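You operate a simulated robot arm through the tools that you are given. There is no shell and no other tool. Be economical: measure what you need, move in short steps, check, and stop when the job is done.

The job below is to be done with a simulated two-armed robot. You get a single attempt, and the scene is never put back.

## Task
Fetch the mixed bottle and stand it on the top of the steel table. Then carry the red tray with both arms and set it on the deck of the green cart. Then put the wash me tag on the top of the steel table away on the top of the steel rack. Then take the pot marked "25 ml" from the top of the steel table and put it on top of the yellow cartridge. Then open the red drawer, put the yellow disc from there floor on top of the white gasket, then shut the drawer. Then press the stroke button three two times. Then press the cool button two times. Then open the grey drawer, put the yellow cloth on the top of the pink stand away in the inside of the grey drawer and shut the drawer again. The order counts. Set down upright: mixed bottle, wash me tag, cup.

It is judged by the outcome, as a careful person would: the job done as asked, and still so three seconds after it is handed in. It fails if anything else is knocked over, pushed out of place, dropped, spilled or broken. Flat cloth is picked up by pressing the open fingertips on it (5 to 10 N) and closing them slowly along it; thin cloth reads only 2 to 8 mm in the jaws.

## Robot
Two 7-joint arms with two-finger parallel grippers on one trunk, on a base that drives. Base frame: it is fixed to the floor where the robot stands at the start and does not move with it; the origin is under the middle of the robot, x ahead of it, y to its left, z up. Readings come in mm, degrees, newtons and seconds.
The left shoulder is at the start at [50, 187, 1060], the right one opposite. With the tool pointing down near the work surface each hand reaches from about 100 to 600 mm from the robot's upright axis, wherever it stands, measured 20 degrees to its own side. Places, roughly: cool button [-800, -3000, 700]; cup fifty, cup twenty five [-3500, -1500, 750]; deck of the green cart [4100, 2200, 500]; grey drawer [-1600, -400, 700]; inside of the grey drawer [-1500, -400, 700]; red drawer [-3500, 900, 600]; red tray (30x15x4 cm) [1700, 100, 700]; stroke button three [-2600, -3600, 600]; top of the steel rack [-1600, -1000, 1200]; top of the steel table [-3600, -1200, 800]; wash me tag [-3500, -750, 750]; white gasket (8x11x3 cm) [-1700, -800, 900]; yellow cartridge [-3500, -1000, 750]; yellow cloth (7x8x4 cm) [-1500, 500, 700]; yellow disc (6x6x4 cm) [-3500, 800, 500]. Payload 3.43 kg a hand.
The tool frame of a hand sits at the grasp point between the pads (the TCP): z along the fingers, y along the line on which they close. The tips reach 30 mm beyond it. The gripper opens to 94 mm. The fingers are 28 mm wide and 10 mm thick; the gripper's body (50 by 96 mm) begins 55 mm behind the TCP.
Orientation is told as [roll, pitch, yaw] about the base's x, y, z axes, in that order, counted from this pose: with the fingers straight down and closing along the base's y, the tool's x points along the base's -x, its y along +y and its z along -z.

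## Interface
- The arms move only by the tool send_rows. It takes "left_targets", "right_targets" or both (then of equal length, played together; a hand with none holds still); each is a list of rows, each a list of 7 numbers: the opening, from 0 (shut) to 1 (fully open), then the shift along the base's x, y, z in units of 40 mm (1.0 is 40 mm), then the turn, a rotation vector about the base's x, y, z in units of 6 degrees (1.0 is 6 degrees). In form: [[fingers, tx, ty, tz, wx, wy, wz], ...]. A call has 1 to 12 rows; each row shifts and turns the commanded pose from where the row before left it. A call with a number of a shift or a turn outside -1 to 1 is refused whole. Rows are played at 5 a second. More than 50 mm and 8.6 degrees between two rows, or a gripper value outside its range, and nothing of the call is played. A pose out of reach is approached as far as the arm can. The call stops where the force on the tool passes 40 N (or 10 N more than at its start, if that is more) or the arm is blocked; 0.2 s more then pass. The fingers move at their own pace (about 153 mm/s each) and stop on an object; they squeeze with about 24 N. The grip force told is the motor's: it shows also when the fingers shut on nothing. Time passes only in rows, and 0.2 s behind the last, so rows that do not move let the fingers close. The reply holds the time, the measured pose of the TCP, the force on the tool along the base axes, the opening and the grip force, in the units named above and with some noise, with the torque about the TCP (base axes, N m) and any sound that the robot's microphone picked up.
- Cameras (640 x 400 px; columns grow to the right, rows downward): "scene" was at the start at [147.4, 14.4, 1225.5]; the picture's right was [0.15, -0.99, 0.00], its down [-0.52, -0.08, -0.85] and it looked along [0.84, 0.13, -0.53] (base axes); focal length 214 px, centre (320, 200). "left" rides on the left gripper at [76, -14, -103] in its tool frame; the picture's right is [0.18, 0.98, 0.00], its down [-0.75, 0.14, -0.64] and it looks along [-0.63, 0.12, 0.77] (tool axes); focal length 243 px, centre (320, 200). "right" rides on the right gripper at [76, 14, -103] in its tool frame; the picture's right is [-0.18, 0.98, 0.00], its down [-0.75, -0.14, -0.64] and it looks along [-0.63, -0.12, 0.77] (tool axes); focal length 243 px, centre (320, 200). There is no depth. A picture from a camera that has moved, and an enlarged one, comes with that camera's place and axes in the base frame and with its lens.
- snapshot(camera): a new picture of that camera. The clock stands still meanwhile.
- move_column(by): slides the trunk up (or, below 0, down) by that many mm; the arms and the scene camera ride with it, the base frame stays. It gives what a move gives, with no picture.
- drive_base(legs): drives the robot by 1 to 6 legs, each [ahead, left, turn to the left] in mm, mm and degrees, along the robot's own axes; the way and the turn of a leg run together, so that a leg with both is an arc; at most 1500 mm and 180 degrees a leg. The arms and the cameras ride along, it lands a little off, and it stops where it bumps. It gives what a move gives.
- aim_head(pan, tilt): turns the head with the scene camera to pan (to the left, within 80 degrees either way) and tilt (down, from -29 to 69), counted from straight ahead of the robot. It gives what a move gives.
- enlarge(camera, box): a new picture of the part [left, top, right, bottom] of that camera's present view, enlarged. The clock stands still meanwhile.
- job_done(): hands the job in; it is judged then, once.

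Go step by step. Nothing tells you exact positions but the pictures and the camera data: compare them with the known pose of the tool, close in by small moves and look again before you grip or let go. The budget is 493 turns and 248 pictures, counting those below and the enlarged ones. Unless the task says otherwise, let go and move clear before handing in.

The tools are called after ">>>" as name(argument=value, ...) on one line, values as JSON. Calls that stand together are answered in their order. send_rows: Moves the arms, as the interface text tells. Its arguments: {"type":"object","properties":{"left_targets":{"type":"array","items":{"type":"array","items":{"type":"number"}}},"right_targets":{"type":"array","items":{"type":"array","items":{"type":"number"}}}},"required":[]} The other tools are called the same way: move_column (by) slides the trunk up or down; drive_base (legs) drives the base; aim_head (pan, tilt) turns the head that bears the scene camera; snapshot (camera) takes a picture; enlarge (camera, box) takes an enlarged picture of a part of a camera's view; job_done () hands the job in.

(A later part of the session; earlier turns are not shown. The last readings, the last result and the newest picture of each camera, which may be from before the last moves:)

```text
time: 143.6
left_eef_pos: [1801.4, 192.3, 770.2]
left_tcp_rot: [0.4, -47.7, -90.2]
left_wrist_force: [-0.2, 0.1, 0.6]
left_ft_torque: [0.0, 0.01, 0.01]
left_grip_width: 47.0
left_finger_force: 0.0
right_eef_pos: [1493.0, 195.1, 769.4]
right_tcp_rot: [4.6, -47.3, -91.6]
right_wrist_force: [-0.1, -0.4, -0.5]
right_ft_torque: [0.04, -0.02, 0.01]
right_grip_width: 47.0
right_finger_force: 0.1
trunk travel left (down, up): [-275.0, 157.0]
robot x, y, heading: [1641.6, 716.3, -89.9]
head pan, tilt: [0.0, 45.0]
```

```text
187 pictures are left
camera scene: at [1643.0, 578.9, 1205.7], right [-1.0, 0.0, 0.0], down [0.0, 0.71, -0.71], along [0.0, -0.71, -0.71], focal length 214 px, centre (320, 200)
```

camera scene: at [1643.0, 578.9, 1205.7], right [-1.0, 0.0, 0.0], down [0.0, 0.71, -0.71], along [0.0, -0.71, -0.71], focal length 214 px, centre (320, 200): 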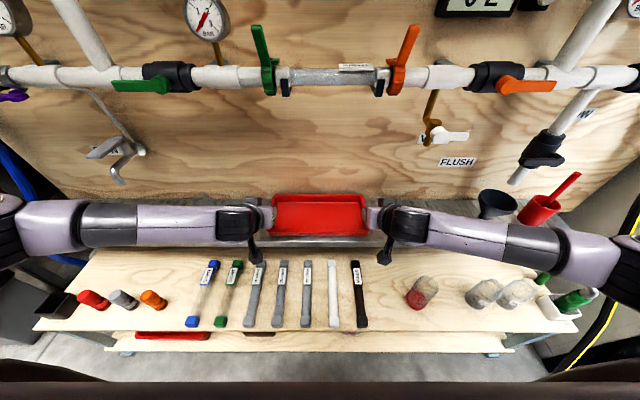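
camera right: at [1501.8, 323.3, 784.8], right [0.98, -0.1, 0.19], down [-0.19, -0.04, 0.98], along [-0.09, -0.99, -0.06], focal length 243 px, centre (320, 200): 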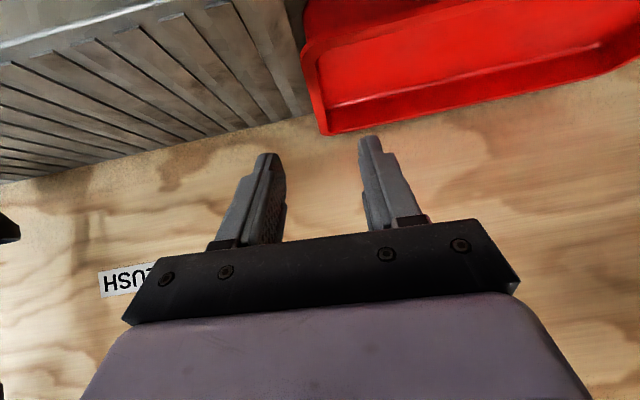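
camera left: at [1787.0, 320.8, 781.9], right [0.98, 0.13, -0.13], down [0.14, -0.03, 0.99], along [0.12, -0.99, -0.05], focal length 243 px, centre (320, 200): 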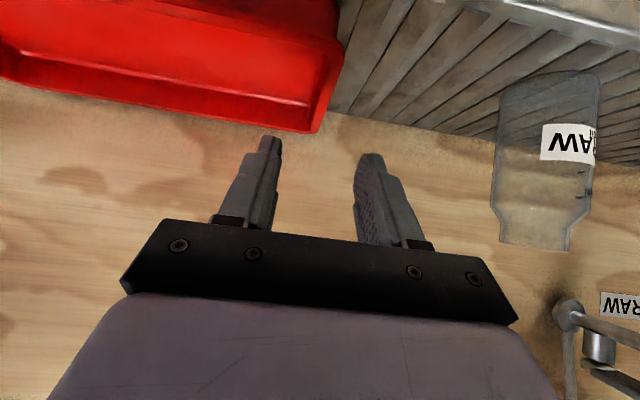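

Both hands are lined up; I straighten the right hand's roll and go two thirds of the way in.

>>> send_rows(left_targets=[[0.55, 0, -0.48, -0.44, 0, 0, 0], [0.55, 0, -0.48, -0.44, 0, 0, 0], [0.55, 0, -0.48, -0.44, 0, 0, 0]], right_targets=[[0.55, 0.06, -0.5, -0.44, 0, 0.55, 0], [0.55, 0.06, -0.5, -0.44, 0, 0, 0], [0.55, 0.05, -0.5, -0.44, 0, 0, 0]])

>>> snapshot(camera="left")

>>> snapshot(camera="right")

```text
time: 144.4
left_eef_pos: [1801.5, 135.6, 717.3]
left_tcp_rot: [0.4, -47.5, -90.1]
left_wrist_force: [0.4, 0.4, -0.3]
left_ft_torque: [0.0, -0.03, -0.01]
left_grip_width: 51.7
left_finger_force: 0.0
right_eef_pos: [1498.7, 135.0, 717.9]
right_tcp_rot: [-0.3, -47.3, -88.3]
right_wrist_force: [0.4, 0.2, -0.4]
right_ft_torque: [0.0, -0.01, 0.01]
right_grip_width: 51.7
right_finger_force: 0.0
trunk travel left (down, up): [-275.0, 157.0]
robot x, y, heading: [1639.4, 715.7, -89.6]
head pan, tilt: [0.0, 45.0]
```

```text
186 pictures are left
camera left: at [1787.7, 263.5, 728.7], right [0.98, 0.13, -0.13], down [0.14, -0.03, 0.99], along [0.12, -0.99, -0.05], focal length 243 px, centre (320, 200)
```

left: 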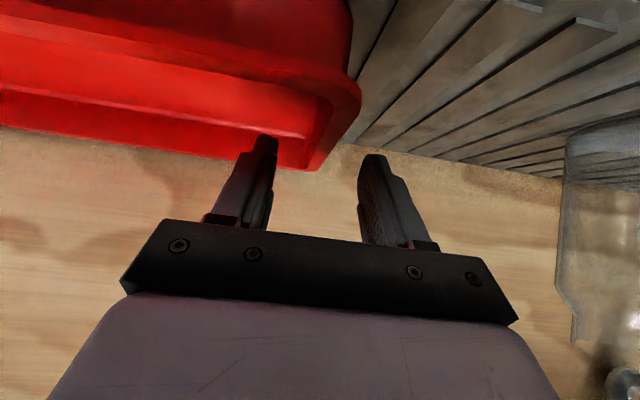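

```text
185 pictures are left
camera right: at [1508.4, 263.1, 731.8], right [0.99, -0.1, 0.13], down [-0.14, -0.04, 0.99], along [-0.09, -0.99, -0.06], focal length 243 px, centre (320, 200)
```

right: 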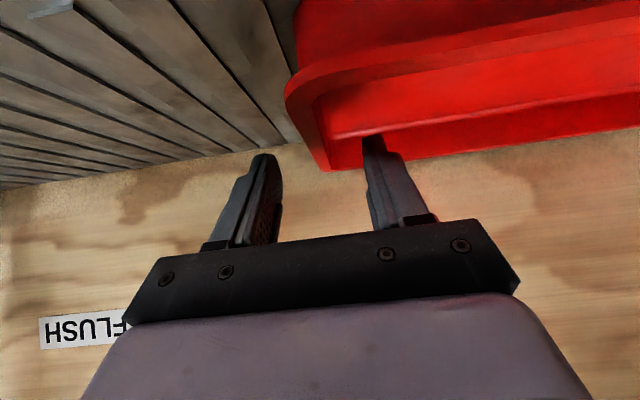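

Both straddle the end walls. I go in the last 30 mm and close both.

>>> send_rows(left_targets=[[0.55, 0, -0.38, -0.34, 0, 0, 0], [0.55, 0, -0.38, -0.34, 0, 0, 0], [0.55, 0, 0, 0, 0, 0, 0]], right_targets=[[0.55, 0.03, -0.38, -0.35, 0, 0, -0.15], [0.55, 0, -0.38, -0.35, 0, 0, -0.1], [0.55, 0, 0, 0, 0, 0, 0]])

>>> snapshot(camera="left")

>>> snapshot(camera="right")

```text
time: 145.2
left_eef_pos: [1800.3, 104.2, 694.1]
left_tcp_rot: [0.4, -47.9, -89.9]
left_wrist_force: [1.4, 1.4, 11.5]
left_ft_torque: [-0.13, 0.32, 0.02]
left_grip_width: 51.0
left_finger_force: 0.0
right_eef_pos: [1500.4, 104.6, 693.8]
right_tcp_rot: [-0.1, -47.6, -89.8]
right_wrist_force: [-1.2, -0.1, 11.5]
right_ft_torque: [-0.16, -0.24, 0.02]
right_grip_width: 51.0
right_finger_force: 0.1
trunk travel left (down, up): [-275.0, 157.0]
robot x, y, heading: [1646.3, 715.6, -90.0]
head pan, tilt: [0.0, 45.0]
```

```text
184 pictures are left
camera left: at [1786.8, 232.6, 704.6], right [0.98, 0.13, -0.13], down [0.14, -0.03, 0.99], along [0.12, -0.99, -0.04], focal length 243 px, centre (320, 200)
```

left: 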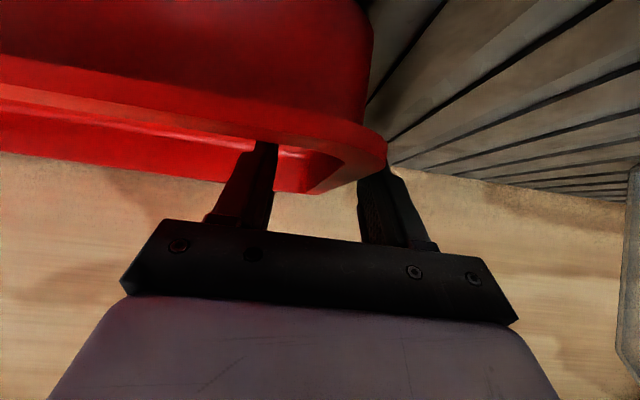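

```text
183 pictures are left
camera right: at [1513.9, 232.7, 707.5], right [0.98, -0.12, 0.13], down [-0.14, -0.03, 0.99], along [-0.12, -0.99, -0.05], focal length 243 px, centre (320, 200)
```

right: 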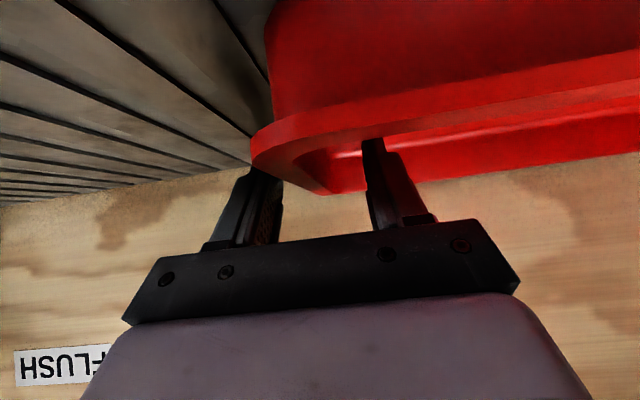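

Inner fingertips touch the tray floor. I raise 4 mm and close both grippers.

>>> send_rows(left_targets=[[0.5, 0, 0, 0.15, 0, 0, 0], [0.3, 0, 0, 0, 0, 0, 0], [0.0, 0, 0, 0, 0, 0, 0], [0.0, 0, 0, 0, 0, 0, 0], [0.0, 0, 0, 0, 0, 0, 0]], right_targets=[[0.5, 0, 0, 0.15, 0, 0, 0], [0.3, 0, 0, 0, 0, 0, 0], [0.0, 0, 0, 0, 0, 0, 0], [0.0, 0, 0, 0, 0, 0, 0], [0.0, 0, 0, 0, 0, 0, 0]])

>>> snapshot(camera="left")

>>> snapshot(camera="right")

```text
time: 146.4
left_eef_pos: [1798.6, 106.5, 695.6]
left_tcp_rot: [0.1, -47.5, -90.1]
left_wrist_force: [-12.5, -0.9, -0.3]
left_ft_torque: [0.0, 0.05, 0.14]
left_grip_width: 7.1
left_finger_force: 24.0
right_eef_pos: [1501.2, 104.9, 696.7]
right_tcp_rot: [0.0, -47.1, -89.7]
right_wrist_force: [11.1, -0.4, 0.1]
right_ft_torque: [0.01, -0.04, -0.17]
right_grip_width: 6.8
right_finger_force: 24.3
trunk travel left (down, up): [-275.0, 157.0]
robot x, y, heading: [1640.7, 719.6, -89.6]
head pan, tilt: [0.0, 45.0]
```

```text
182 pictures are left
camera left: at [1785.4, 233.6, 707.8], right [0.98, 0.12, -0.13], down [0.14, -0.04, 0.99], along [0.12, -0.99, -0.05], focal length 243 px, centre (320, 200)
```

left: 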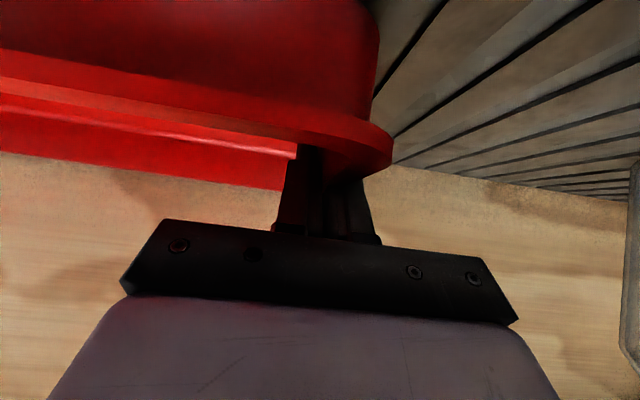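

```text
181 pictures are left
camera right: at [1514.7, 233.6, 710.7], right [0.98, -0.12, 0.14], down [-0.14, -0.04, 0.99], along [-0.11, -0.99, -0.06], focal length 243 px, centre (320, 200)
```

right: 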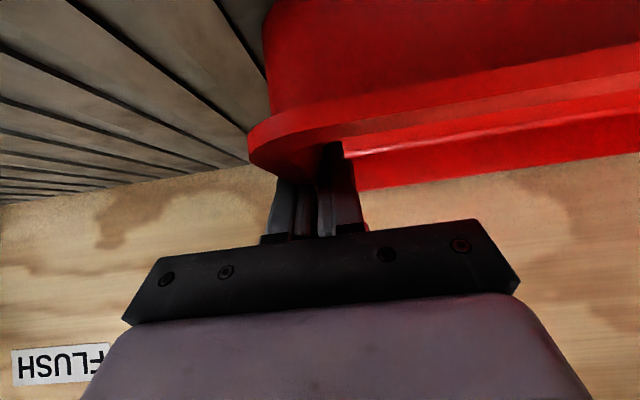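

Both ends are gripped (7 mm walls). I relax the sideways tension and lift gently.

>>> send_rows(left_targets=[[0, -0.04, 0, 0, 0, 0, 0], [0, 0, 0, 0.2, 0, 0, 0], [0, 0, 0, 0.3, 0, 0, 0], [0, 0, 0, 0.4, 0, 0, 0], [0, 0, 0, 0.4, 0, 0, 0]], right_targets=[[0, 0.04, 0, 0, 0, 0, 0], [0, 0, 0, 0.2, 0, 0, 0], [0, 0, 0, 0.3, 0, 0, 0], [0, 0, 0, 0.4, 0, 0, 0], [0, 0, 0, 0.4, 0, 0, 0]])

>>> snapshot(camera="scene")

```text
time: 147.6
left_eef_pos: [1799.3, 105.7, 749.3]
left_tcp_rot: [0.3, -47.5, -90.0]
left_wrist_force: [-9.0, -0.1, 0.0]
left_ft_torque: [0.01, 0.08, 0.03]
left_grip_width: 6.9
left_finger_force: 23.9
right_eef_pos: [1503.2, 105.9, 749.1]
right_tcp_rot: [-0.3, -47.3, -89.7]
right_wrist_force: [9.2, -0.3, -1.6]
right_ft_torque: [0.0, 0.0, -0.13]
right_grip_width: 6.7
right_finger_force: 24.0
trunk travel left (down, up): [-275.0, 157.0]
robot x, y, heading: [1639.4, 721.9, -89.7]
head pan, tilt: [0.0, 45.0]
```

```text
180 pictures are left
camera scene: at [1643.0, 579.0, 1205.7], right [-1.0, 0.0, 0.0], down [0.0, 0.71, -0.71], along [0.0, -0.71, -0.71], focal length 214 px, centre (320, 200)
```

scene: 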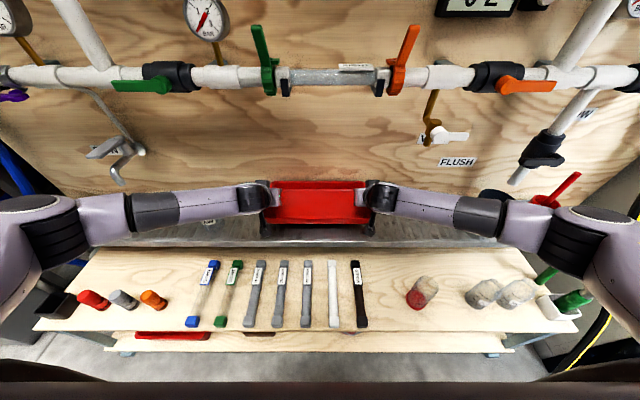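

Tray is up. I relax further and back the base away, then draw the tray in.

>>> send_rows(left_targets=[[0, -0.06, 0, 0.4, 0, 0, 0], [0, 0, 0, 0.3, 0, 0, 0]], right_targets=[[0, 0.06, 0, 0.4, 0, 0, 0], [0, 0, 0, 0.3, 0, 0, 0]])

>>> drive_base(legs=[[-500, 0, 0]])

>>> send_rows(left_targets=[[0, 0, 0.5, 0, 0, 0, 0], [0, 0, 0.8, 0, 0, 0, 0], [0, 0, 0.8, 0, 0, 0, 0], [0, 0, 0.8, 0, 0, 0, 0], [0, 0, 0.8, 0, 0, 0, 0], [0, 0, 0.8, 0, 0, 0, 0], [0, 0, 0.4, 0, 0, 0, 0]], right_targets=[[0, 0, 0.5, 0, 0, 0, 0], [0, 0, 0.8, 0, 0, 0, 0], [0, 0, 0.8, 0, 0, 0, 0], [0, 0, 0.8, 0, 0, 0, 0], [0, 0, 0.8, 0, 0, 0, 0], [0, 0, 0.8, 0, 0, 0, 0], [0, 0, 0.4, 0, 0, 0, 0]])

>>> snapshot(camera="scene")

```text
time: 148.2
left_eef_pos: [1798.4, 106.2, 775.6]
left_tcp_rot: [0.8, -47.6, -90.0]
left_wrist_force: [2.7, 0.7, -1.2]
left_ft_torque: [0.03, 0.07, -0.13]
left_grip_width: 6.6
left_finger_force: 24.2
right_eef_pos: [1501.9, 104.6, 776.2]
right_tcp_rot: [-0.5, -47.2, -89.8]
right_wrist_force: [-1.7, -0.2, -0.6]
right_ft_torque: [-0.07, -0.03, 0.06]
right_grip_width: 7.0
right_finger_force: 24.0
trunk travel left (down, up): [-275.0, 157.0]
robot x, y, heading: [1640.3, 720.1, -90.1]
head pan, tilt: [0.0, 45.0]
```

```text
time: 151.1
left_eef_pos: [1796.4, 602.0, 776.1]
left_tcp_rot: [0.6, -47.4, -90.1]
left_wrist_force: [18.0, 0.0, -1.0]
left_ft_torque: [-0.03, 0.02, -0.29]
left_grip_width: 6.9
left_finger_force: 24.1
right_eef_pos: [1498.8, 601.8, 776.9]
right_tcp_rot: [-0.5, -47.2, -90.0]
right_wrist_force: [-18.1, -0.4, -0.6]
right_ft_torque: [-0.02, 0.03, 0.3]
right_grip_width: 6.9
right_finger_force: 23.7
trunk travel left (down, up): [-275.0, 157.0]
robot x, y, heading: [1636.8, 1215.3, -89.9]
head pan, tilt: [0.0, 45.0]
```

```text
time: 152.7
left_eef_pos: [1796.5, 799.5, 777.6]
left_tcp_rot: [0.6, -47.5, -90.0]
left_wrist_force: [4.5, 0.6, -0.9]
left_ft_torque: [0.0, 0.13, -0.16]
left_grip_width: 6.9
left_finger_force: 24.1
right_eef_pos: [1499.8, 798.0, 776.9]
right_tcp_rot: [-0.5, -47.2, -90.0]
right_wrist_force: [-4.9, -0.2, -0.7]
right_ft_torque: [-0.04, -0.01, 0.09]
right_grip_width: 6.9
right_finger_force: 24.6
trunk travel left (down, up): [-275.0, 157.0]
robot x, y, heading: [1642.5, 1216.6, -90.1]
head pan, tilt: [0.0, 45.0]
```

```text
179 pictures are left
camera scene: at [1641.7, 1075.6, 1205.7], right [-1.0, 0.0, 0.0], down [0.0, 0.71, -0.71], along [0.0, -0.71, -0.71], focal length 214 px, centre (320, 200)
```

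scene: 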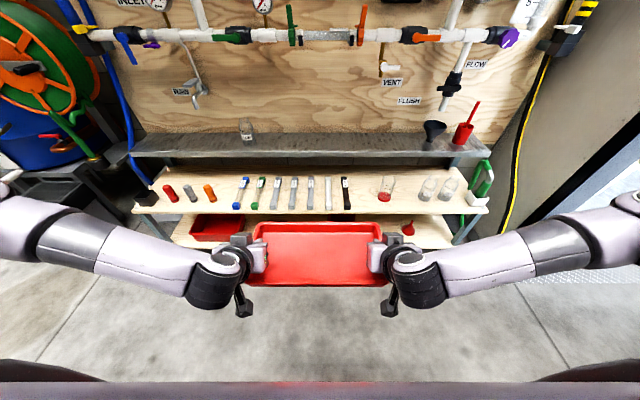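

The tray hangs level between the hands. I turn to face +x and look towards the green cart.

>>> drive_base(legs=[[0, 0, 90]])

>>> aim_head(pan=0, tilt=15)

>>> snapshot(camera="scene")

```text
time: 156.9
left_eef_pos: [2060.8, 1364.6, 775.8]
left_tcp_rot: [0.7, -47.4, -0.7]
left_wrist_force: [0.1, 12.7, -0.3]
left_ft_torque: [-0.02, -0.03, -0.26]
left_grip_width: 6.9
left_finger_force: 24.4
right_eef_pos: [2057.4, 1068.0, 776.8]
right_tcp_rot: [-0.5, -47.2, -0.5]
right_wrist_force: [-0.2, -13.6, -0.6]
right_ft_torque: [-0.01, 0.0, 0.19]
right_grip_width: 7.0
right_finger_force: 23.5
trunk travel left (down, up): [-275.0, 157.0]
robot x, y, heading: [1640.5, 1217.0, -0.2]
head pan, tilt: [0.0, 45.0]
```

```text
time: 157.9
left_eef_pos: [2058.4, 1365.3, 775.2]
left_tcp_rot: [0.6, -47.5, -0.7]
left_wrist_force: [0.6, 0.4, -0.1]
left_ft_torque: [-0.09, 0.03, -0.1]
left_grip_width: 6.8
left_finger_force: 24.1
right_eef_pos: [2056.3, 1068.2, 776.0]
right_tcp_rot: [-0.6, -47.2, -0.6]
right_wrist_force: [0.4, -0.5, -0.7]
right_ft_torque: [0.03, -0.05, 0.09]
right_grip_width: 6.9
right_finger_force: 24.5
trunk travel left (down, up): [-275.0, 157.0]
robot x, y, heading: [1638.8, 1212.4, -0.7]
head pan, tilt: [0.0, 15.0]
```

```text
178 pictures are left
camera scene: at [1793.6, 1213.8, 1252.4], right [-0.01, -1.0, 0.0], down [-0.26, 0.0, -0.97], along [0.97, -0.01, -0.26], focal length 214 px, centre (320, 200)
```

scene: 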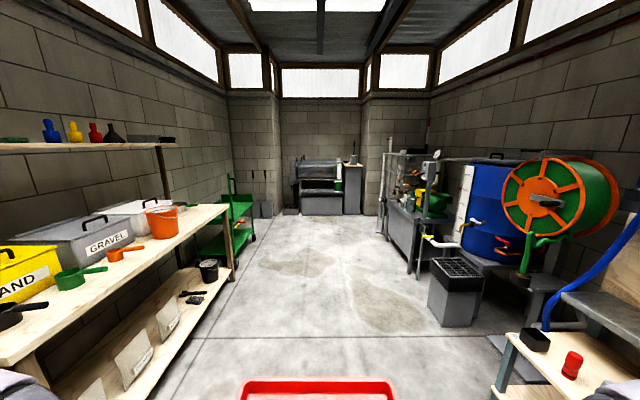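

The green cart stands at the far left past the wood bench. I drive ahead to x≈3000 and look.

>>> drive_base(legs=[[1350, -50, 0.5]])

>>> aim_head(pan=40, tilt=20)

>>> snapshot(camera="scene")

```text
time: 164.6
left_eef_pos: [3391.6, 1308.6, 775.4]
left_tcp_rot: [0.7, -47.5, -0.2]
left_wrist_force: [0.7, 2.2, -0.2]
left_ft_torque: [-0.12, -0.02, -0.13]
left_grip_width: 6.8
left_finger_force: 24.4
right_eef_pos: [3390.9, 1011.9, 777.0]
right_tcp_rot: [-0.6, -47.2, -0.2]
right_wrist_force: [0.6, -2.5, -0.7]
right_ft_torque: [0.0, -0.01, 0.06]
right_grip_width: 7.0
right_finger_force: 23.8
trunk travel left (down, up): [-275.0, 157.0]
robot x, y, heading: [2972.3, 1154.5, -0.2]
head pan, tilt: [0.0, 15.0]
```

```text
time: 165.6
left_eef_pos: [3392.7, 1309.2, 775.8]
left_tcp_rot: [0.7, -47.6, -0.3]
left_wrist_force: [0.6, 1.0, -1.2]
left_ft_torque: [-0.11, 0.03, -0.08]
left_grip_width: 6.4
left_finger_force: 23.6
right_eef_pos: [3390.6, 1012.3, 777.9]
right_tcp_rot: [-0.6, -47.2, -0.2]
right_wrist_force: [0.0, -0.9, 0.2]
right_ft_torque: [0.03, -0.04, 0.06]
right_grip_width: 6.7
right_finger_force: 23.8
trunk travel left (down, up): [-275.0, 157.0]
robot x, y, heading: [2972.3, 1153.3, -0.3]
head pan, tilt: [40.0, 20.0]
```

```text
177 pictures are left
camera scene: at [3105.6, 1215.8, 1244.4], right [0.64, -0.77, 0.0], down [-0.26, -0.22, -0.94], along [0.72, 0.6, -0.34], focal length 214 px, centre (320, 200)
```

scene: 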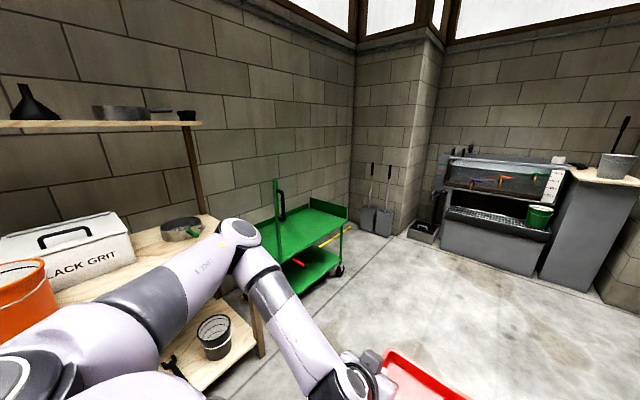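

The green cart's top deck is at ≈(4130,2230), z≈500. I drive abreast of it and turn to face it.

>>> drive_base(legs=[[1130, 100, 0], [0, 0, 90]])

>>> aim_head(pan=0, tilt=30)

>>> snapshot(camera="scene")

```text
time: 175.2
left_eef_pos: [3953.6, 1673.5, 776.0]
left_tcp_rot: [0.7, -47.6, 89.7]
left_wrist_force: [-0.5, -0.2, -0.5]
left_ft_torque: [0.03, -0.09, -0.11]
left_grip_width: 6.7
left_finger_force: 24.3
right_eef_pos: [4251.7, 1671.0, 777.3]
right_tcp_rot: [-0.7, -47.2, 89.9]
right_wrist_force: [0.4, 0.3, -0.8]
right_ft_torque: [-0.02, 0.06, 0.1]
right_grip_width: 6.7
right_finger_force: 24.2
trunk travel left (down, up): [-275.0, 157.0]
robot x, y, heading: [4105.9, 1252.8, 90.1]
head pan, tilt: [40.0, 20.0]
```

```text
time: 176.3
left_eef_pos: [3954.8, 1672.2, 775.3]
left_tcp_rot: [0.7, -47.4, 89.6]
left_wrist_force: [-0.1, -0.6, -0.1]
left_ft_torque: [-0.02, -0.08, -0.13]
left_grip_width: 7.1
left_finger_force: 24.1
right_eef_pos: [4251.0, 1671.5, 777.6]
right_tcp_rot: [-0.5, -47.2, 89.7]
right_wrist_force: [1.1, 0.4, -0.4]
right_ft_torque: [0.0, 0.05, 0.03]
right_grip_width: 7.0
right_finger_force: 23.6
trunk travel left (down, up): [-275.0, 157.0]
robot x, y, heading: [4105.9, 1255.5, 89.8]
head pan, tilt: [0.0, 30.0]
```

```text
176 pictures are left
camera scene: at [4108.4, 1404.8, 1228.3], right [1.0, 0.0, 0.0], down [0.0, -0.5, -0.87], along [0.0, 0.87, -0.5], focal length 214 px, centre (320, 200)
```

scene: 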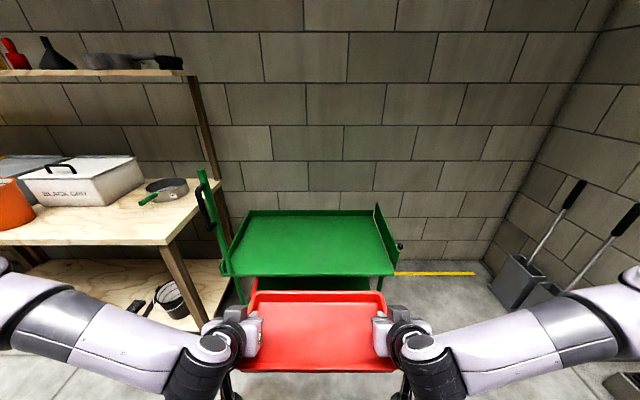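

Deck spans x≈3694–4411, y≈2033–2520. I shift right to keep the left elbow clear of the bench, raise slightly and approach in steps.

>>> move_column(by=60)

>>> drive_base(legs=[[220, -80, 0]])

>>> aim_head(pan=55, tilt=30)

>>> snapshot(camera="scene")

```text
time: 177.3
left_eef_pos: [3953.7, 1672.7, 835.6]
left_tcp_rot: [0.6, -47.4, 89.7]
left_wrist_force: [0.1, -0.3, -1.9]
left_ft_torque: [-0.02, -0.1, -0.12]
left_grip_width: 6.8
left_finger_force: 24.0
right_eef_pos: [4251.7, 1671.6, 838.0]
right_tcp_rot: [-0.7, -47.2, 89.8]
right_wrist_force: [0.0, 0.7, -1.8]
right_ft_torque: [0.08, 0.0, 0.09]
right_grip_width: 7.1
right_finger_force: 24.4
trunk travel left (down, up): [-335.0, 97.0]
robot x, y, heading: [4110.0, 1257.8, 89.7]
head pan, tilt: [0.0, 30.0]
```

```text
time: 179.1
left_eef_pos: [4033.5, 1891.8, 835.1]
left_tcp_rot: [0.7, -47.5, 89.7]
left_wrist_force: [0.2, -0.2, 0.1]
left_ft_torque: [-0.02, -0.1, -0.13]
left_grip_width: 7.0
left_finger_force: 24.0
right_eef_pos: [4332.6, 1889.9, 837.4]
right_tcp_rot: [-0.6, -47.2, 89.8]
right_wrist_force: [-0.1, 1.0, -1.2]
right_ft_torque: [0.01, 0.04, 0.03]
right_grip_width: 6.9
right_finger_force: 24.6
trunk travel left (down, up): [-335.0, 97.0]
robot x, y, heading: [4189.3, 1468.6, 89.7]
head pan, tilt: [0.0, 30.0]
```

```text
time: 180.3
left_eef_pos: [4034.4, 1890.6, 836.0]
left_tcp_rot: [0.7, -47.5, 89.7]
left_wrist_force: [-0.1, -0.2, 0.3]
left_ft_torque: [0.0, -0.09, -0.1]
left_grip_width: 6.6
left_finger_force: 24.2
right_eef_pos: [4331.4, 1890.6, 836.5]
right_tcp_rot: [-0.6, -47.3, 89.9]
right_wrist_force: [-0.2, 0.4, -0.1]
right_ft_torque: [0.02, 0.05, 0.04]
right_grip_width: 6.8
right_finger_force: 23.7
trunk travel left (down, up): [-335.0, 97.0]
robot x, y, heading: [4185.2, 1475.9, 89.9]
head pan, tilt: [55.0, 30.0]
```

```text
175 pictures are left
camera scene: at [4114.6, 1585.6, 1288.3], right [0.58, 0.82, 0.0], down [0.41, -0.29, -0.87], along [-0.71, 0.5, -0.5], focal length 214 px, centre (320, 200)
```

scene: 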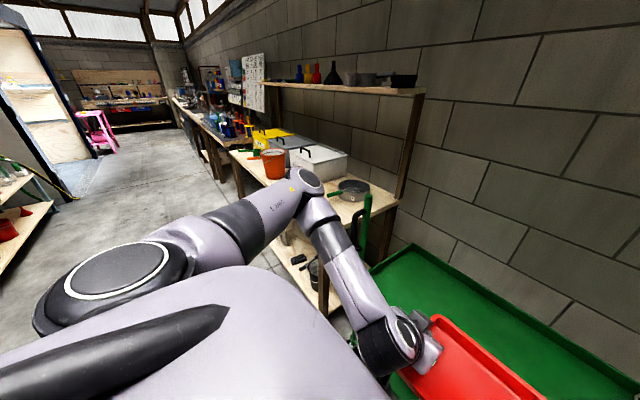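

The elbow passes close to the bench end, so I go a bit further right and only 165 mm ahead, then extend the arms.

>>> drive_base(legs=[[165, -25, 0]])

>>> aim_head(pan=0, tilt=45)

>>> snapshot(camera="scene")

>>> snapshot(camera="right")

```text
time: 181.8
left_eef_pos: [4061.2, 2055.2, 835.4]
left_tcp_rot: [0.8, -47.5, 89.7]
left_wrist_force: [0.3, -0.3, -0.4]
left_ft_torque: [-0.03, -0.06, -0.14]
left_grip_width: 7.0
left_finger_force: 23.7
right_eef_pos: [4357.0, 2053.0, 837.1]
right_tcp_rot: [-0.7, -47.1, 89.8]
right_wrist_force: [-0.2, 1.2, -1.3]
right_ft_torque: [0.03, 0.02, 0.04]
right_grip_width: 6.7
right_finger_force: 24.1
trunk travel left (down, up): [-335.0, 97.0]
robot x, y, heading: [4212.6, 1638.7, 90.0]
head pan, tilt: [55.0, 30.0]
```

```text
time: 183.0
left_eef_pos: [4061.1, 2055.7, 835.4]
left_tcp_rot: [0.8, -47.5, 89.7]
left_wrist_force: [0.6, -0.4, -0.5]
left_ft_torque: [-0.06, -0.09, -0.07]
left_grip_width: 6.8
left_finger_force: 23.7
right_eef_pos: [4356.8, 2054.2, 837.8]
right_tcp_rot: [-0.6, -47.2, 89.8]
right_wrist_force: [0.4, -0.1, -1.2]
right_ft_torque: [0.05, 0.04, 0.03]
right_grip_width: 6.7
right_finger_force: 24.1
trunk travel left (down, up): [-335.0, 97.0]
robot x, y, heading: [4215.7, 1636.7, 89.8]
head pan, tilt: [0.0, 45.0]
```

```text
174 pictures are left
camera scene: at [4214.1, 1778.3, 1265.7], right [1.0, 0.0, 0.0], down [0.0, -0.71, -0.71], along [0.0, 0.71, -0.71], focal length 214 px, centre (320, 200)
```

scene: 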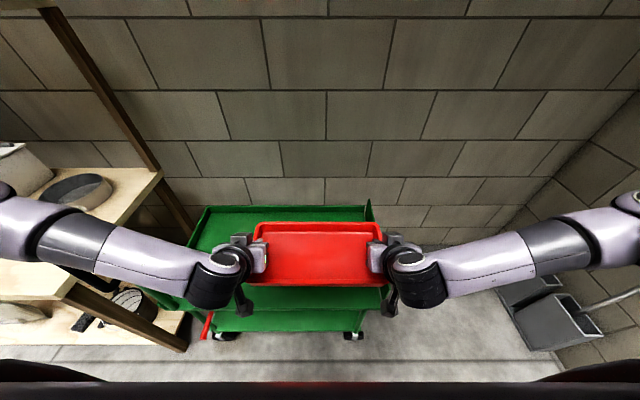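

```text
173 pictures are left
camera right: at [4341.1, 1927.6, 850.9], right [-0.98, 0.14, 0.13], down [0.14, 0.04, 0.99], along [0.13, 0.99, -0.06], focal length 243 px, centre (320, 200)
```

right: 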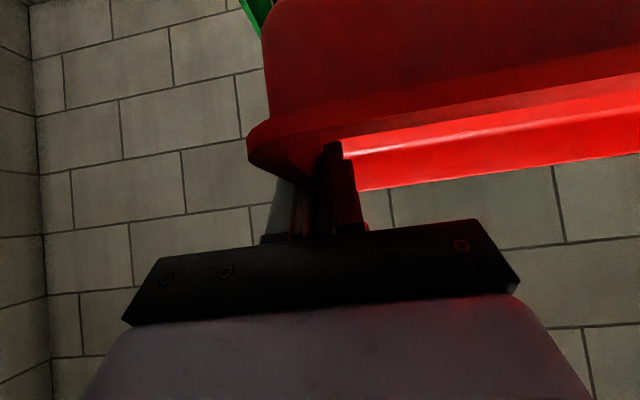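

Deck z≈508, front edge y≈2026, right edge x≈4440. I extend forward 115 mm over the deck while lowering.

>>> send_rows(left_targets=[[0, 0, 0.5, 0, 0, 0, 0], [0, 0, 0.6, -0.2, 0, 0, 0], [0, 0, 0.6, -0.4, 0, 0, 0], [0, 0, 0.6, -0.5, 0, 0, 0], [0, 0, 0.5, -0.6, 0, 0, 0], [0, 0, 0.1, -0.7, 0, 0, 0], [0, 0, 0, -0.7, 0, 0, 0], [0, 0, 0, -0.7, 0, 0, 0], [0, 0, 0, -0.5, 0, 0, 0]], right_targets=[[0, 0, 0.5, 0, 0, 0, 0], [0, 0, 0.6, -0.2, 0, 0, 0], [0, 0, 0.6, -0.4, 0, 0, 0], [0, 0, 0.6, -0.5, 0, 0, 0], [0, 0, 0.5, -0.6, 0, 0, 0], [0, 0, 0.1, -0.7, 0, 0, 0], [0, 0, 0, -0.7, 0, 0, 0], [0, 0, 0, -0.7, 0, 0, 0], [0, 0, 0, -0.5, 0, 0, 0]])

>>> snapshot(camera="scene")

>>> snapshot(camera="right")

```text
time: 185.0
left_eef_pos: [4062.4, 2171.9, 685.2]
left_tcp_rot: [1.1, -47.1, 89.6]
left_wrist_force: [-2.5, 1.2, -1.7]
left_ft_torque: [0.04, 0.16, 0.12]
left_grip_width: 6.9
left_finger_force: 23.8
left hand out of reach, approached as far as the arm can: row 8, 9
right_eef_pos: [4358.3, 2169.6, 665.2]
right_tcp_rot: [-0.9, -47.0, 89.8]
right_wrist_force: [3.0, -2.2, -0.9]
right_ft_torque: [0.0, 0.24, 0.29]
right_grip_width: 7.6
right_finger_force: 24.3
trunk travel left (down, up): [-335.0, 97.0]
robot x, y, heading: [4213.2, 1638.2, 89.7]
head pan, tilt: [0.0, 45.0]
```

```text
172 pictures are left
camera scene: at [4214.3, 1778.4, 1265.7], right [1.0, 0.0, 0.0], down [0.0, -0.71, -0.71], along [0.0, 0.71, -0.71], focal length 214 px, centre (320, 200)
```

scene: 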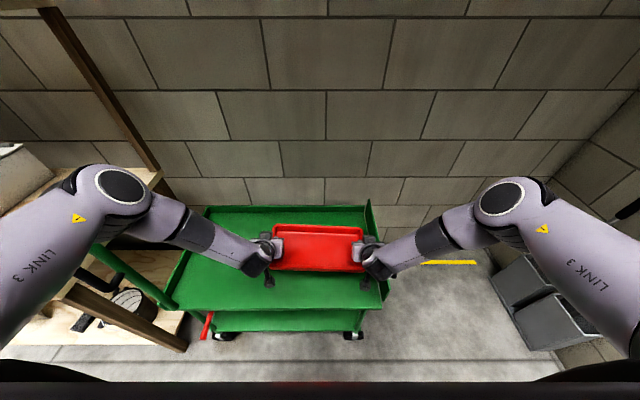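

```text
171 pictures are left
camera right: at [4341.1, 2043.9, 679.5], right [-0.98, 0.14, 0.12], down [0.13, 0.04, 0.99], along [0.13, 0.99, -0.06], focal length 243 px, centre (320, 200)
```

right: 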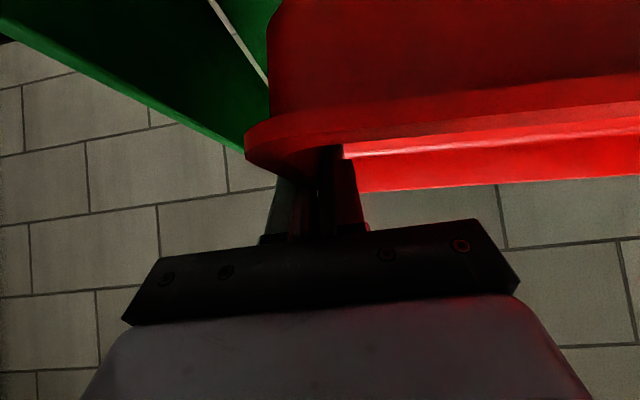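

The left arm reached its limit; I level by raising the right hand 20 mm, and lower with the trunk instead.

>>> send_rows(right_targets=[[0, 0, 0, 0.25, 0, 0, 0], [0, 0, 0, 0.25, 0, 0, 0], [0, 0, 0, 0, 0, 0, 0]], left_targets=[[0, 0, 0, 0, 0, 0, 0], [0, 0, 0, 0, 0, 0, 0], [0, 0, 0, 0, 0, 0, 0]])

>>> move_column(by=-80)

>>> snapshot(camera="right")

>>> snapshot(camera="scene")

```text
time: 185.8
left_eef_pos: [4060.6, 2172.0, 685.1]
left_tcp_rot: [1.2, -47.0, 89.6]
left_wrist_force: [-5.6, -0.1, -0.7]
left_ft_torque: [0.28, -0.06, -0.21]
left_grip_width: 6.9
left_finger_force: 24.5
right_eef_pos: [4357.8, 2169.7, 684.0]
right_tcp_rot: [-0.7, -47.2, 89.8]
right_wrist_force: [6.7, -0.3, -1.2]
right_ft_torque: [-0.24, 0.02, 0.13]
right_grip_width: 6.6
right_finger_force: 24.2
trunk travel left (down, up): [-335.0, 97.0]
robot x, y, heading: [4214.2, 1635.8, 89.6]
head pan, tilt: [0.0, 45.0]
```

```text
time: 187.0
left_eef_pos: [4061.1, 2171.7, 605.3]
left_tcp_rot: [1.2, -47.1, 89.6]
left_wrist_force: [-10.8, 0.3, -0.8]
left_ft_torque: [-0.18, -0.03, -0.24]
left_grip_width: 6.8
left_finger_force: 23.4
right_eef_pos: [4358.9, 2169.0, 604.1]
right_tcp_rot: [-0.8, -47.3, 89.7]
right_wrist_force: [10.7, 0.1, -1.8]
right_ft_torque: [0.18, -0.01, 0.14]
right_grip_width: 6.9
right_finger_force: 23.9
trunk travel left (down, up): [-255.0, 177.0]
robot x, y, heading: [4216.1, 1637.4, 89.6]
head pan, tilt: [0.0, 45.0]
```

```text
170 pictures are left
camera right: at [4341.7, 2043.5, 618.8], right [-0.98, 0.14, 0.13], down [0.13, 0.04, 0.99], along [0.13, 0.99, -0.06], focal length 243 px, centre (320, 200)
```

right: 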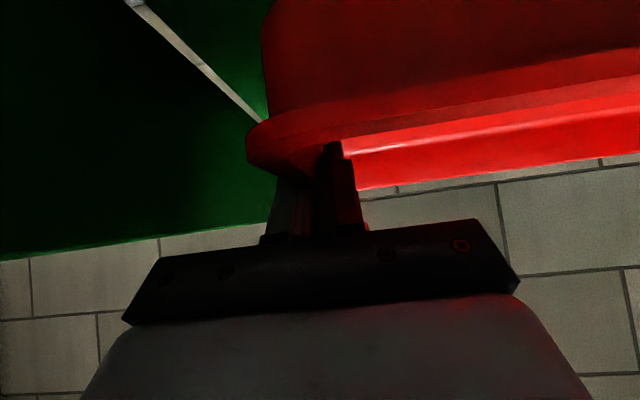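

```text
169 pictures are left
camera scene: at [4214.1, 1778.2, 1185.7], right [1.0, 0.0, 0.0], down [0.0, -0.71, -0.71], along [0.0, 0.71, -0.71], focal length 214 px, centre (320, 200)
```

scene: 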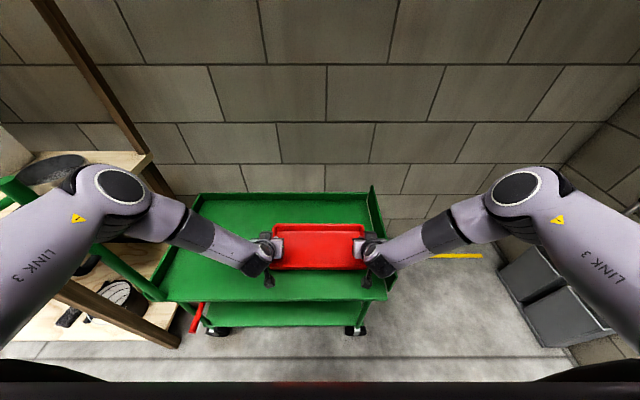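

To keep clear of the cart's right-end panel I shift the tray 45 mm left, then lower on.

>>> send_rows(right_targets=[[0, -0.43, 0, 0, 0, 0, 0], [0, -0.4, 0, 0, 0, 0, 0], [0, -0.4, 0, 0, 0, 0, 0]], left_targets=[[0, -0.4, 0, 0, 0, 0, 0], [0, -0.4, 0, 0, 0, 0, 0], [0, -0.38, 0, 0, 0, 0, 0]])

>>> move_column(by=-30)

>>> snapshot(camera="left")

```text
time: 187.6
left_eef_pos: [4042.9, 2172.3, 604.6]
left_tcp_rot: [2.8, -46.9, 89.5]
left_wrist_force: [-1.1, -1.0, 0.0]
left_ft_torque: [-0.04, -0.21, -0.25]
left_grip_width: 7.1
left_finger_force: 24.1
left hand out of reach, approached as far as the arm can: row 1, 2, 3
right_eef_pos: [4341.1, 2171.9, 602.3]
right_tcp_rot: [-2.1, -47.5, 89.7]
right_wrist_force: [1.0, 0.0, -0.4]
right_ft_torque: [0.05, 0.22, 0.27]
right_grip_width: 7.0
right_finger_force: 24.3
trunk travel left (down, up): [-255.0, 177.0]
robot x, y, heading: [4210.8, 1638.7, 89.9]
head pan, tilt: [0.0, 45.0]
stopped in row 3 (left hand): the force on the tool passed its limit (the readings are from after the stop); the commanded pose is now the measured one
```

```text
time: 188.3
left_eef_pos: [4043.7, 2172.3, 573.0]
left_tcp_rot: [3.0, -46.8, 89.4]
left_wrist_force: [-3.5, -0.5, -1.1]
left_ft_torque: [0.01, -0.2, -0.26]
left_grip_width: 7.5
left_finger_force: 23.8
right_eef_pos: [4340.7, 2171.5, 574.1]
right_tcp_rot: [-2.2, -47.5, 89.9]
right_wrist_force: [2.8, -0.1, -0.4]
right_ft_torque: [0.0, 0.19, 0.26]
right_grip_width: 7.2
right_finger_force: 24.2
trunk travel left (down, up): [-225.0, 207.0]
robot x, y, heading: [4212.9, 1636.5, 89.5]
head pan, tilt: [0.0, 45.0]
```

```text
168 pictures are left
camera left: at [4062.7, 2046.0, 586.8], right [-0.98, -0.15, -0.1], down [-0.11, 0.04, 0.99], along [-0.15, 0.99, -0.06], focal length 243 px, centre (320, 200)
```

left: 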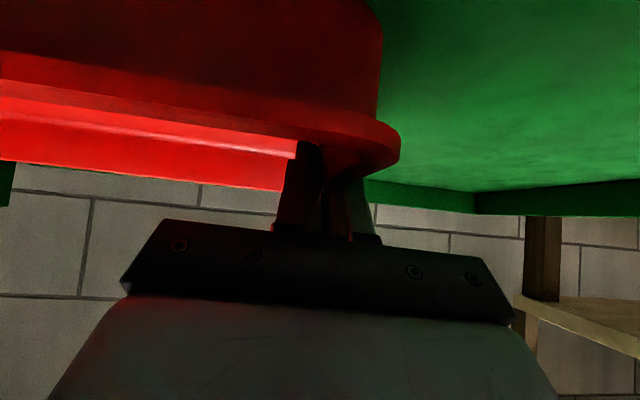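

Still ~10–15 mm up. I lower the trunk in small steps and watch the forces.

>>> move_column(by=-8)

>>> move_column(by=-4)

>>> snapshot(camera="left")

```text
time: 188.9
left_eef_pos: [4043.4, 2171.4, 566.7]
left_tcp_rot: [2.9, -46.8, 89.6]
left_wrist_force: [-4.0, 0.5, -0.5]
left_ft_torque: [0.02, -0.2, -0.29]
left_grip_width: 7.4
left_finger_force: 24.3
right_eef_pos: [4340.8, 2172.4, 566.1]
right_tcp_rot: [-2.2, -47.5, 89.8]
right_wrist_force: [4.0, 0.4, -1.4]
right_ft_torque: [0.02, 0.23, 0.27]
right_grip_width: 6.9
right_finger_force: 24.2
trunk travel left (down, up): [-217.0, 215.0]
robot x, y, heading: [4214.6, 1638.5, 89.9]
head pan, tilt: [0.0, 45.0]
```

```text
time: 189.4
left_eef_pos: [4043.7, 2171.8, 562.6]
left_tcp_rot: [3.1, -46.8, 89.4]
left_wrist_force: [-4.4, -0.3, -0.9]
left_ft_torque: [-0.03, -0.17, -0.29]
left_grip_width: 7.1
left_finger_force: 23.8
right_eef_pos: [4339.5, 2172.0, 561.2]
right_tcp_rot: [-2.2, -47.5, 89.8]
right_wrist_force: [4.9, 0.4, -1.1]
right_ft_torque: [0.0, 0.22, 0.26]
right_grip_width: 7.2
right_finger_force: 23.3
trunk travel left (down, up): [-213.0, 219.0]
robot x, y, heading: [4213.0, 1640.7, 89.8]
head pan, tilt: [0.0, 45.0]
```

```text
167 pictures are left
camera left: at [4062.6, 2046.1, 574.8], right [-0.98, -0.15, -0.1], down [-0.11, 0.04, 0.99], along [-0.15, 0.99, -0.06], focal length 243 px, centre (320, 200)
```

left: 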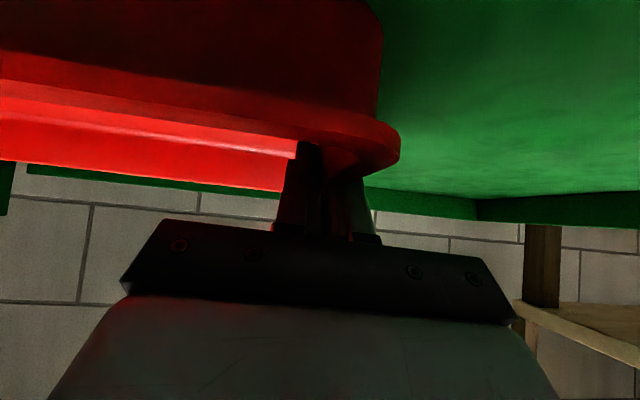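

>>> move_column(by=-6)

>>> move_column(by=-6)

>>> move_column(by=-6)

>>> snapshot(camera="left")

```text
time: 190.0
left_eef_pos: [4043.1, 2172.5, 557.2]
left_tcp_rot: [2.9, -46.8, 89.5]
left_wrist_force: [-4.2, 0.2, -0.5]
left_ft_torque: [0.23, -0.22, -0.29]
left_grip_width: 7.2
left_finger_force: 24.1
right_eef_pos: [4339.7, 2171.7, 555.9]
right_tcp_rot: [-2.1, -47.5, 89.8]
right_wrist_force: [4.9, 0.0, 3.0]
right_ft_torque: [-0.07, 0.2, 0.28]
right_grip_width: 7.0
right_finger_force: 23.8
trunk travel left (down, up): [-207.0, 225.0]
robot x, y, heading: [4215.3, 1640.5, 89.9]
head pan, tilt: [0.0, 45.0]
```

```text
time: 190.5
left_eef_pos: [4042.6, 2172.1, 554.5]
left_tcp_rot: [3.0, -47.3, 89.5]
left_wrist_force: [-8.4, -7.9, 20.5]
left_ft_torque: [-0.36, -0.2, -0.37]
left_grip_width: 7.3
left_finger_force: 24.2
right_eef_pos: [4340.3, 2173.4, 554.4]
right_tcp_rot: [-2.2, -48.0, 89.6]
right_wrist_force: [7.8, -2.0, 22.2]
right_ft_torque: [-0.29, 0.21, 0.36]
right_grip_width: 7.2
right_finger_force: 23.8
trunk travel left (down, up): [-201.0, 231.0]
robot x, y, heading: [4212.0, 1640.3, 89.8]
head pan, tilt: [0.0, 45.0]
```

```text
time: 190.9
left_eef_pos: [4043.0, 2176.3, 555.1]
left_tcp_rot: [3.1, -47.8, 89.7]
left_wrist_force: [-2.3, -1.5, 15.5]
left_ft_torque: [-0.31, -0.26, -0.29]
left_grip_width: 7.3
left_finger_force: 23.6
right_eef_pos: [4340.2, 2177.2, 554.4]
right_tcp_rot: [-2.0, -48.6, 89.6]
right_wrist_force: [2.7, -0.7, 15.7]
right_ft_torque: [-0.33, 0.33, 0.34]
right_grip_width: 7.1
right_finger_force: 24.3
trunk travel left (down, up): [-199.0, 233.0]
robot x, y, heading: [4213.5, 1638.3, 89.9]
head pan, tilt: [0.0, 45.0]
stopped: the force on the tool passed its limit (the readings are from after the stop); the commanded pose is now the measured one
```

```text
166 pictures are left
camera left: at [4062.6, 2049.8, 564.6], right [-0.98, -0.16, -0.1], down [-0.11, 0.03, 0.99], along [-0.15, 0.99, -0.04], focal length 243 px, centre (320, 200)
```

left: 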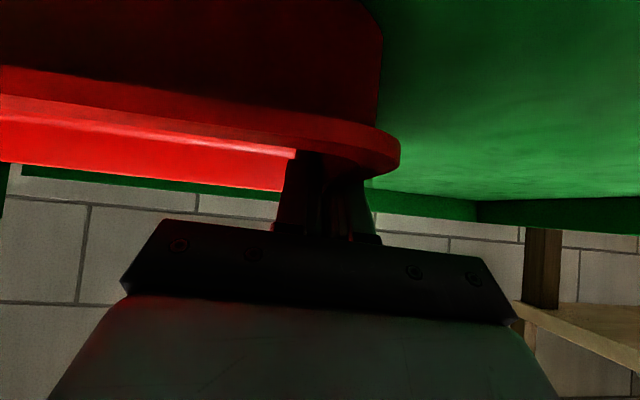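

The tray rests on the deck. I open both grippers and withdraw along the fingers.

>>> send_rows(left_targets=[[0.2, 0, 0, 0, 0, 0, 0], [0.45, 0, 0, 0, 0, 0, 0], [0.5, 0, 0, 0, 0, 0, 0]], right_targets=[[0.2, 0, 0, 0, 0, 0, 0], [0.45, 0, 0, 0, 0, 0, 0], [0.5, 0, 0, 0, 0, 0, 0]])

>>> send_rows(left_targets=[[0.5, 0, -0.3, 0.3, 0, 0, 0], [0.5, 0, -0.6, 0.6, 0, 0, 0], [0.5, 0, -0.7, 0.7, 0, 0, 0], [0.5, 0, -0.7, 0.7, 0, 0, 0], [0.5, 0, -0.7, 0.7, 0, 0, 0], [0.5, 0, -0.7, 0.7, 0, 0, 0]], right_targets=[[0.5, 0, -0.3, 0.3, 0, 0, 0], [0.5, 0, -0.6, 0.6, 0, 0, 0], [0.5, 0, -0.7, 0.7, 0, 0, 0], [0.5, 0, -0.7, 0.7, 0, 0, 0], [0.5, 0, -0.7, 0.7, 0, 0, 0], [0.5, 0, -0.7, 0.7, 0, 0, 0]])

>>> snapshot(camera="scene")

```text
time: 191.7
left_eef_pos: [4041.3, 2175.8, 555.3]
left_tcp_rot: [3.2, -47.9, 89.6]
left_wrist_force: [-9.8, 1.7, 22.5]
left_ft_torque: [0.4, -0.17, 0.21]
left_grip_width: 40.7
left_finger_force: 0.1
right_eef_pos: [4341.1, 2176.8, 555.1]
right_tcp_rot: [-2.3, -48.6, 89.6]
right_wrist_force: [9.9, 3.2, 21.8]
right_ft_torque: [0.43, 0.14, -0.22]
right_grip_width: 41.2
right_finger_force: 0.0
trunk travel left (down, up): [-199.0, 233.0]
robot x, y, heading: [4214.2, 1635.7, 89.8]
head pan, tilt: [0.0, 45.0]
```

```text
time: 193.1
left_eef_pos: [4042.4, 2027.0, 697.5]
left_tcp_rot: [3.0, -47.2, 89.5]
left_wrist_force: [0.1, -1.4, -0.6]
left_ft_torque: [0.0, 0.0, -0.01]
left_grip_width: 46.9
left_finger_force: 0.1
right_eef_pos: [4340.1, 2026.4, 698.1]
right_tcp_rot: [-2.3, -48.0, 89.8]
right_wrist_force: [-0.6, -0.2, -0.1]
right_ft_torque: [0.02, 0.02, 0.03]
right_grip_width: 47.0
right_finger_force: 0.1
trunk travel left (down, up): [-199.0, 233.0]
robot x, y, heading: [4212.5, 1638.8, 89.7]
head pan, tilt: [0.0, 45.0]
```

```text
165 pictures are left
camera scene: at [4214.1, 1778.1, 1129.3], right [1.0, 0.0, 0.0], down [0.0, -0.71, -0.71], along [0.0, 0.71, -0.71], focal length 214 px, centre (320, 200)
```

scene: 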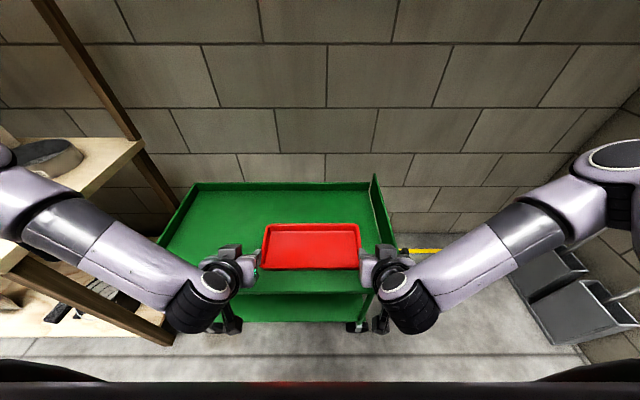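

The tray rests on the deck. I back away from the cart.

>>> drive_base(legs=[[-400, 0, 0]])

>>> snapshot(camera="scene")

```text
time: 195.6
left_eef_pos: [4041.5, 1629.6, 698.8]
left_tcp_rot: [3.0, -47.3, 89.5]
left_wrist_force: [0.1, 0.4, 0.3]
left_ft_torque: [0.01, 0.04, 0.01]
left_grip_width: 46.9
left_finger_force: 0.0
right_eef_pos: [4339.2, 1631.2, 699.1]
right_tcp_rot: [-2.2, -48.0, 89.8]
right_wrist_force: [-0.4, 0.9, 0.3]
right_ft_torque: [-0.02, -0.03, -0.02]
right_grip_width: 47.2
right_finger_force: 0.1
trunk travel left (down, up): [-199.0, 233.0]
robot x, y, heading: [4215.5, 1239.5, 89.8]
head pan, tilt: [0.0, 45.0]
```

```text
164 pictures are left
camera scene: at [4212.7, 1381.7, 1129.3], right [1.0, 0.0, 0.0], down [0.0, -0.71, -0.71], along [0.0, 0.71, -0.71], focal length 214 px, centre (320, 200)
```

scene: 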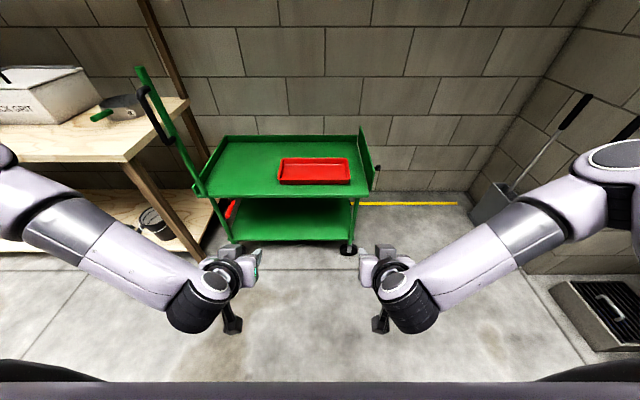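

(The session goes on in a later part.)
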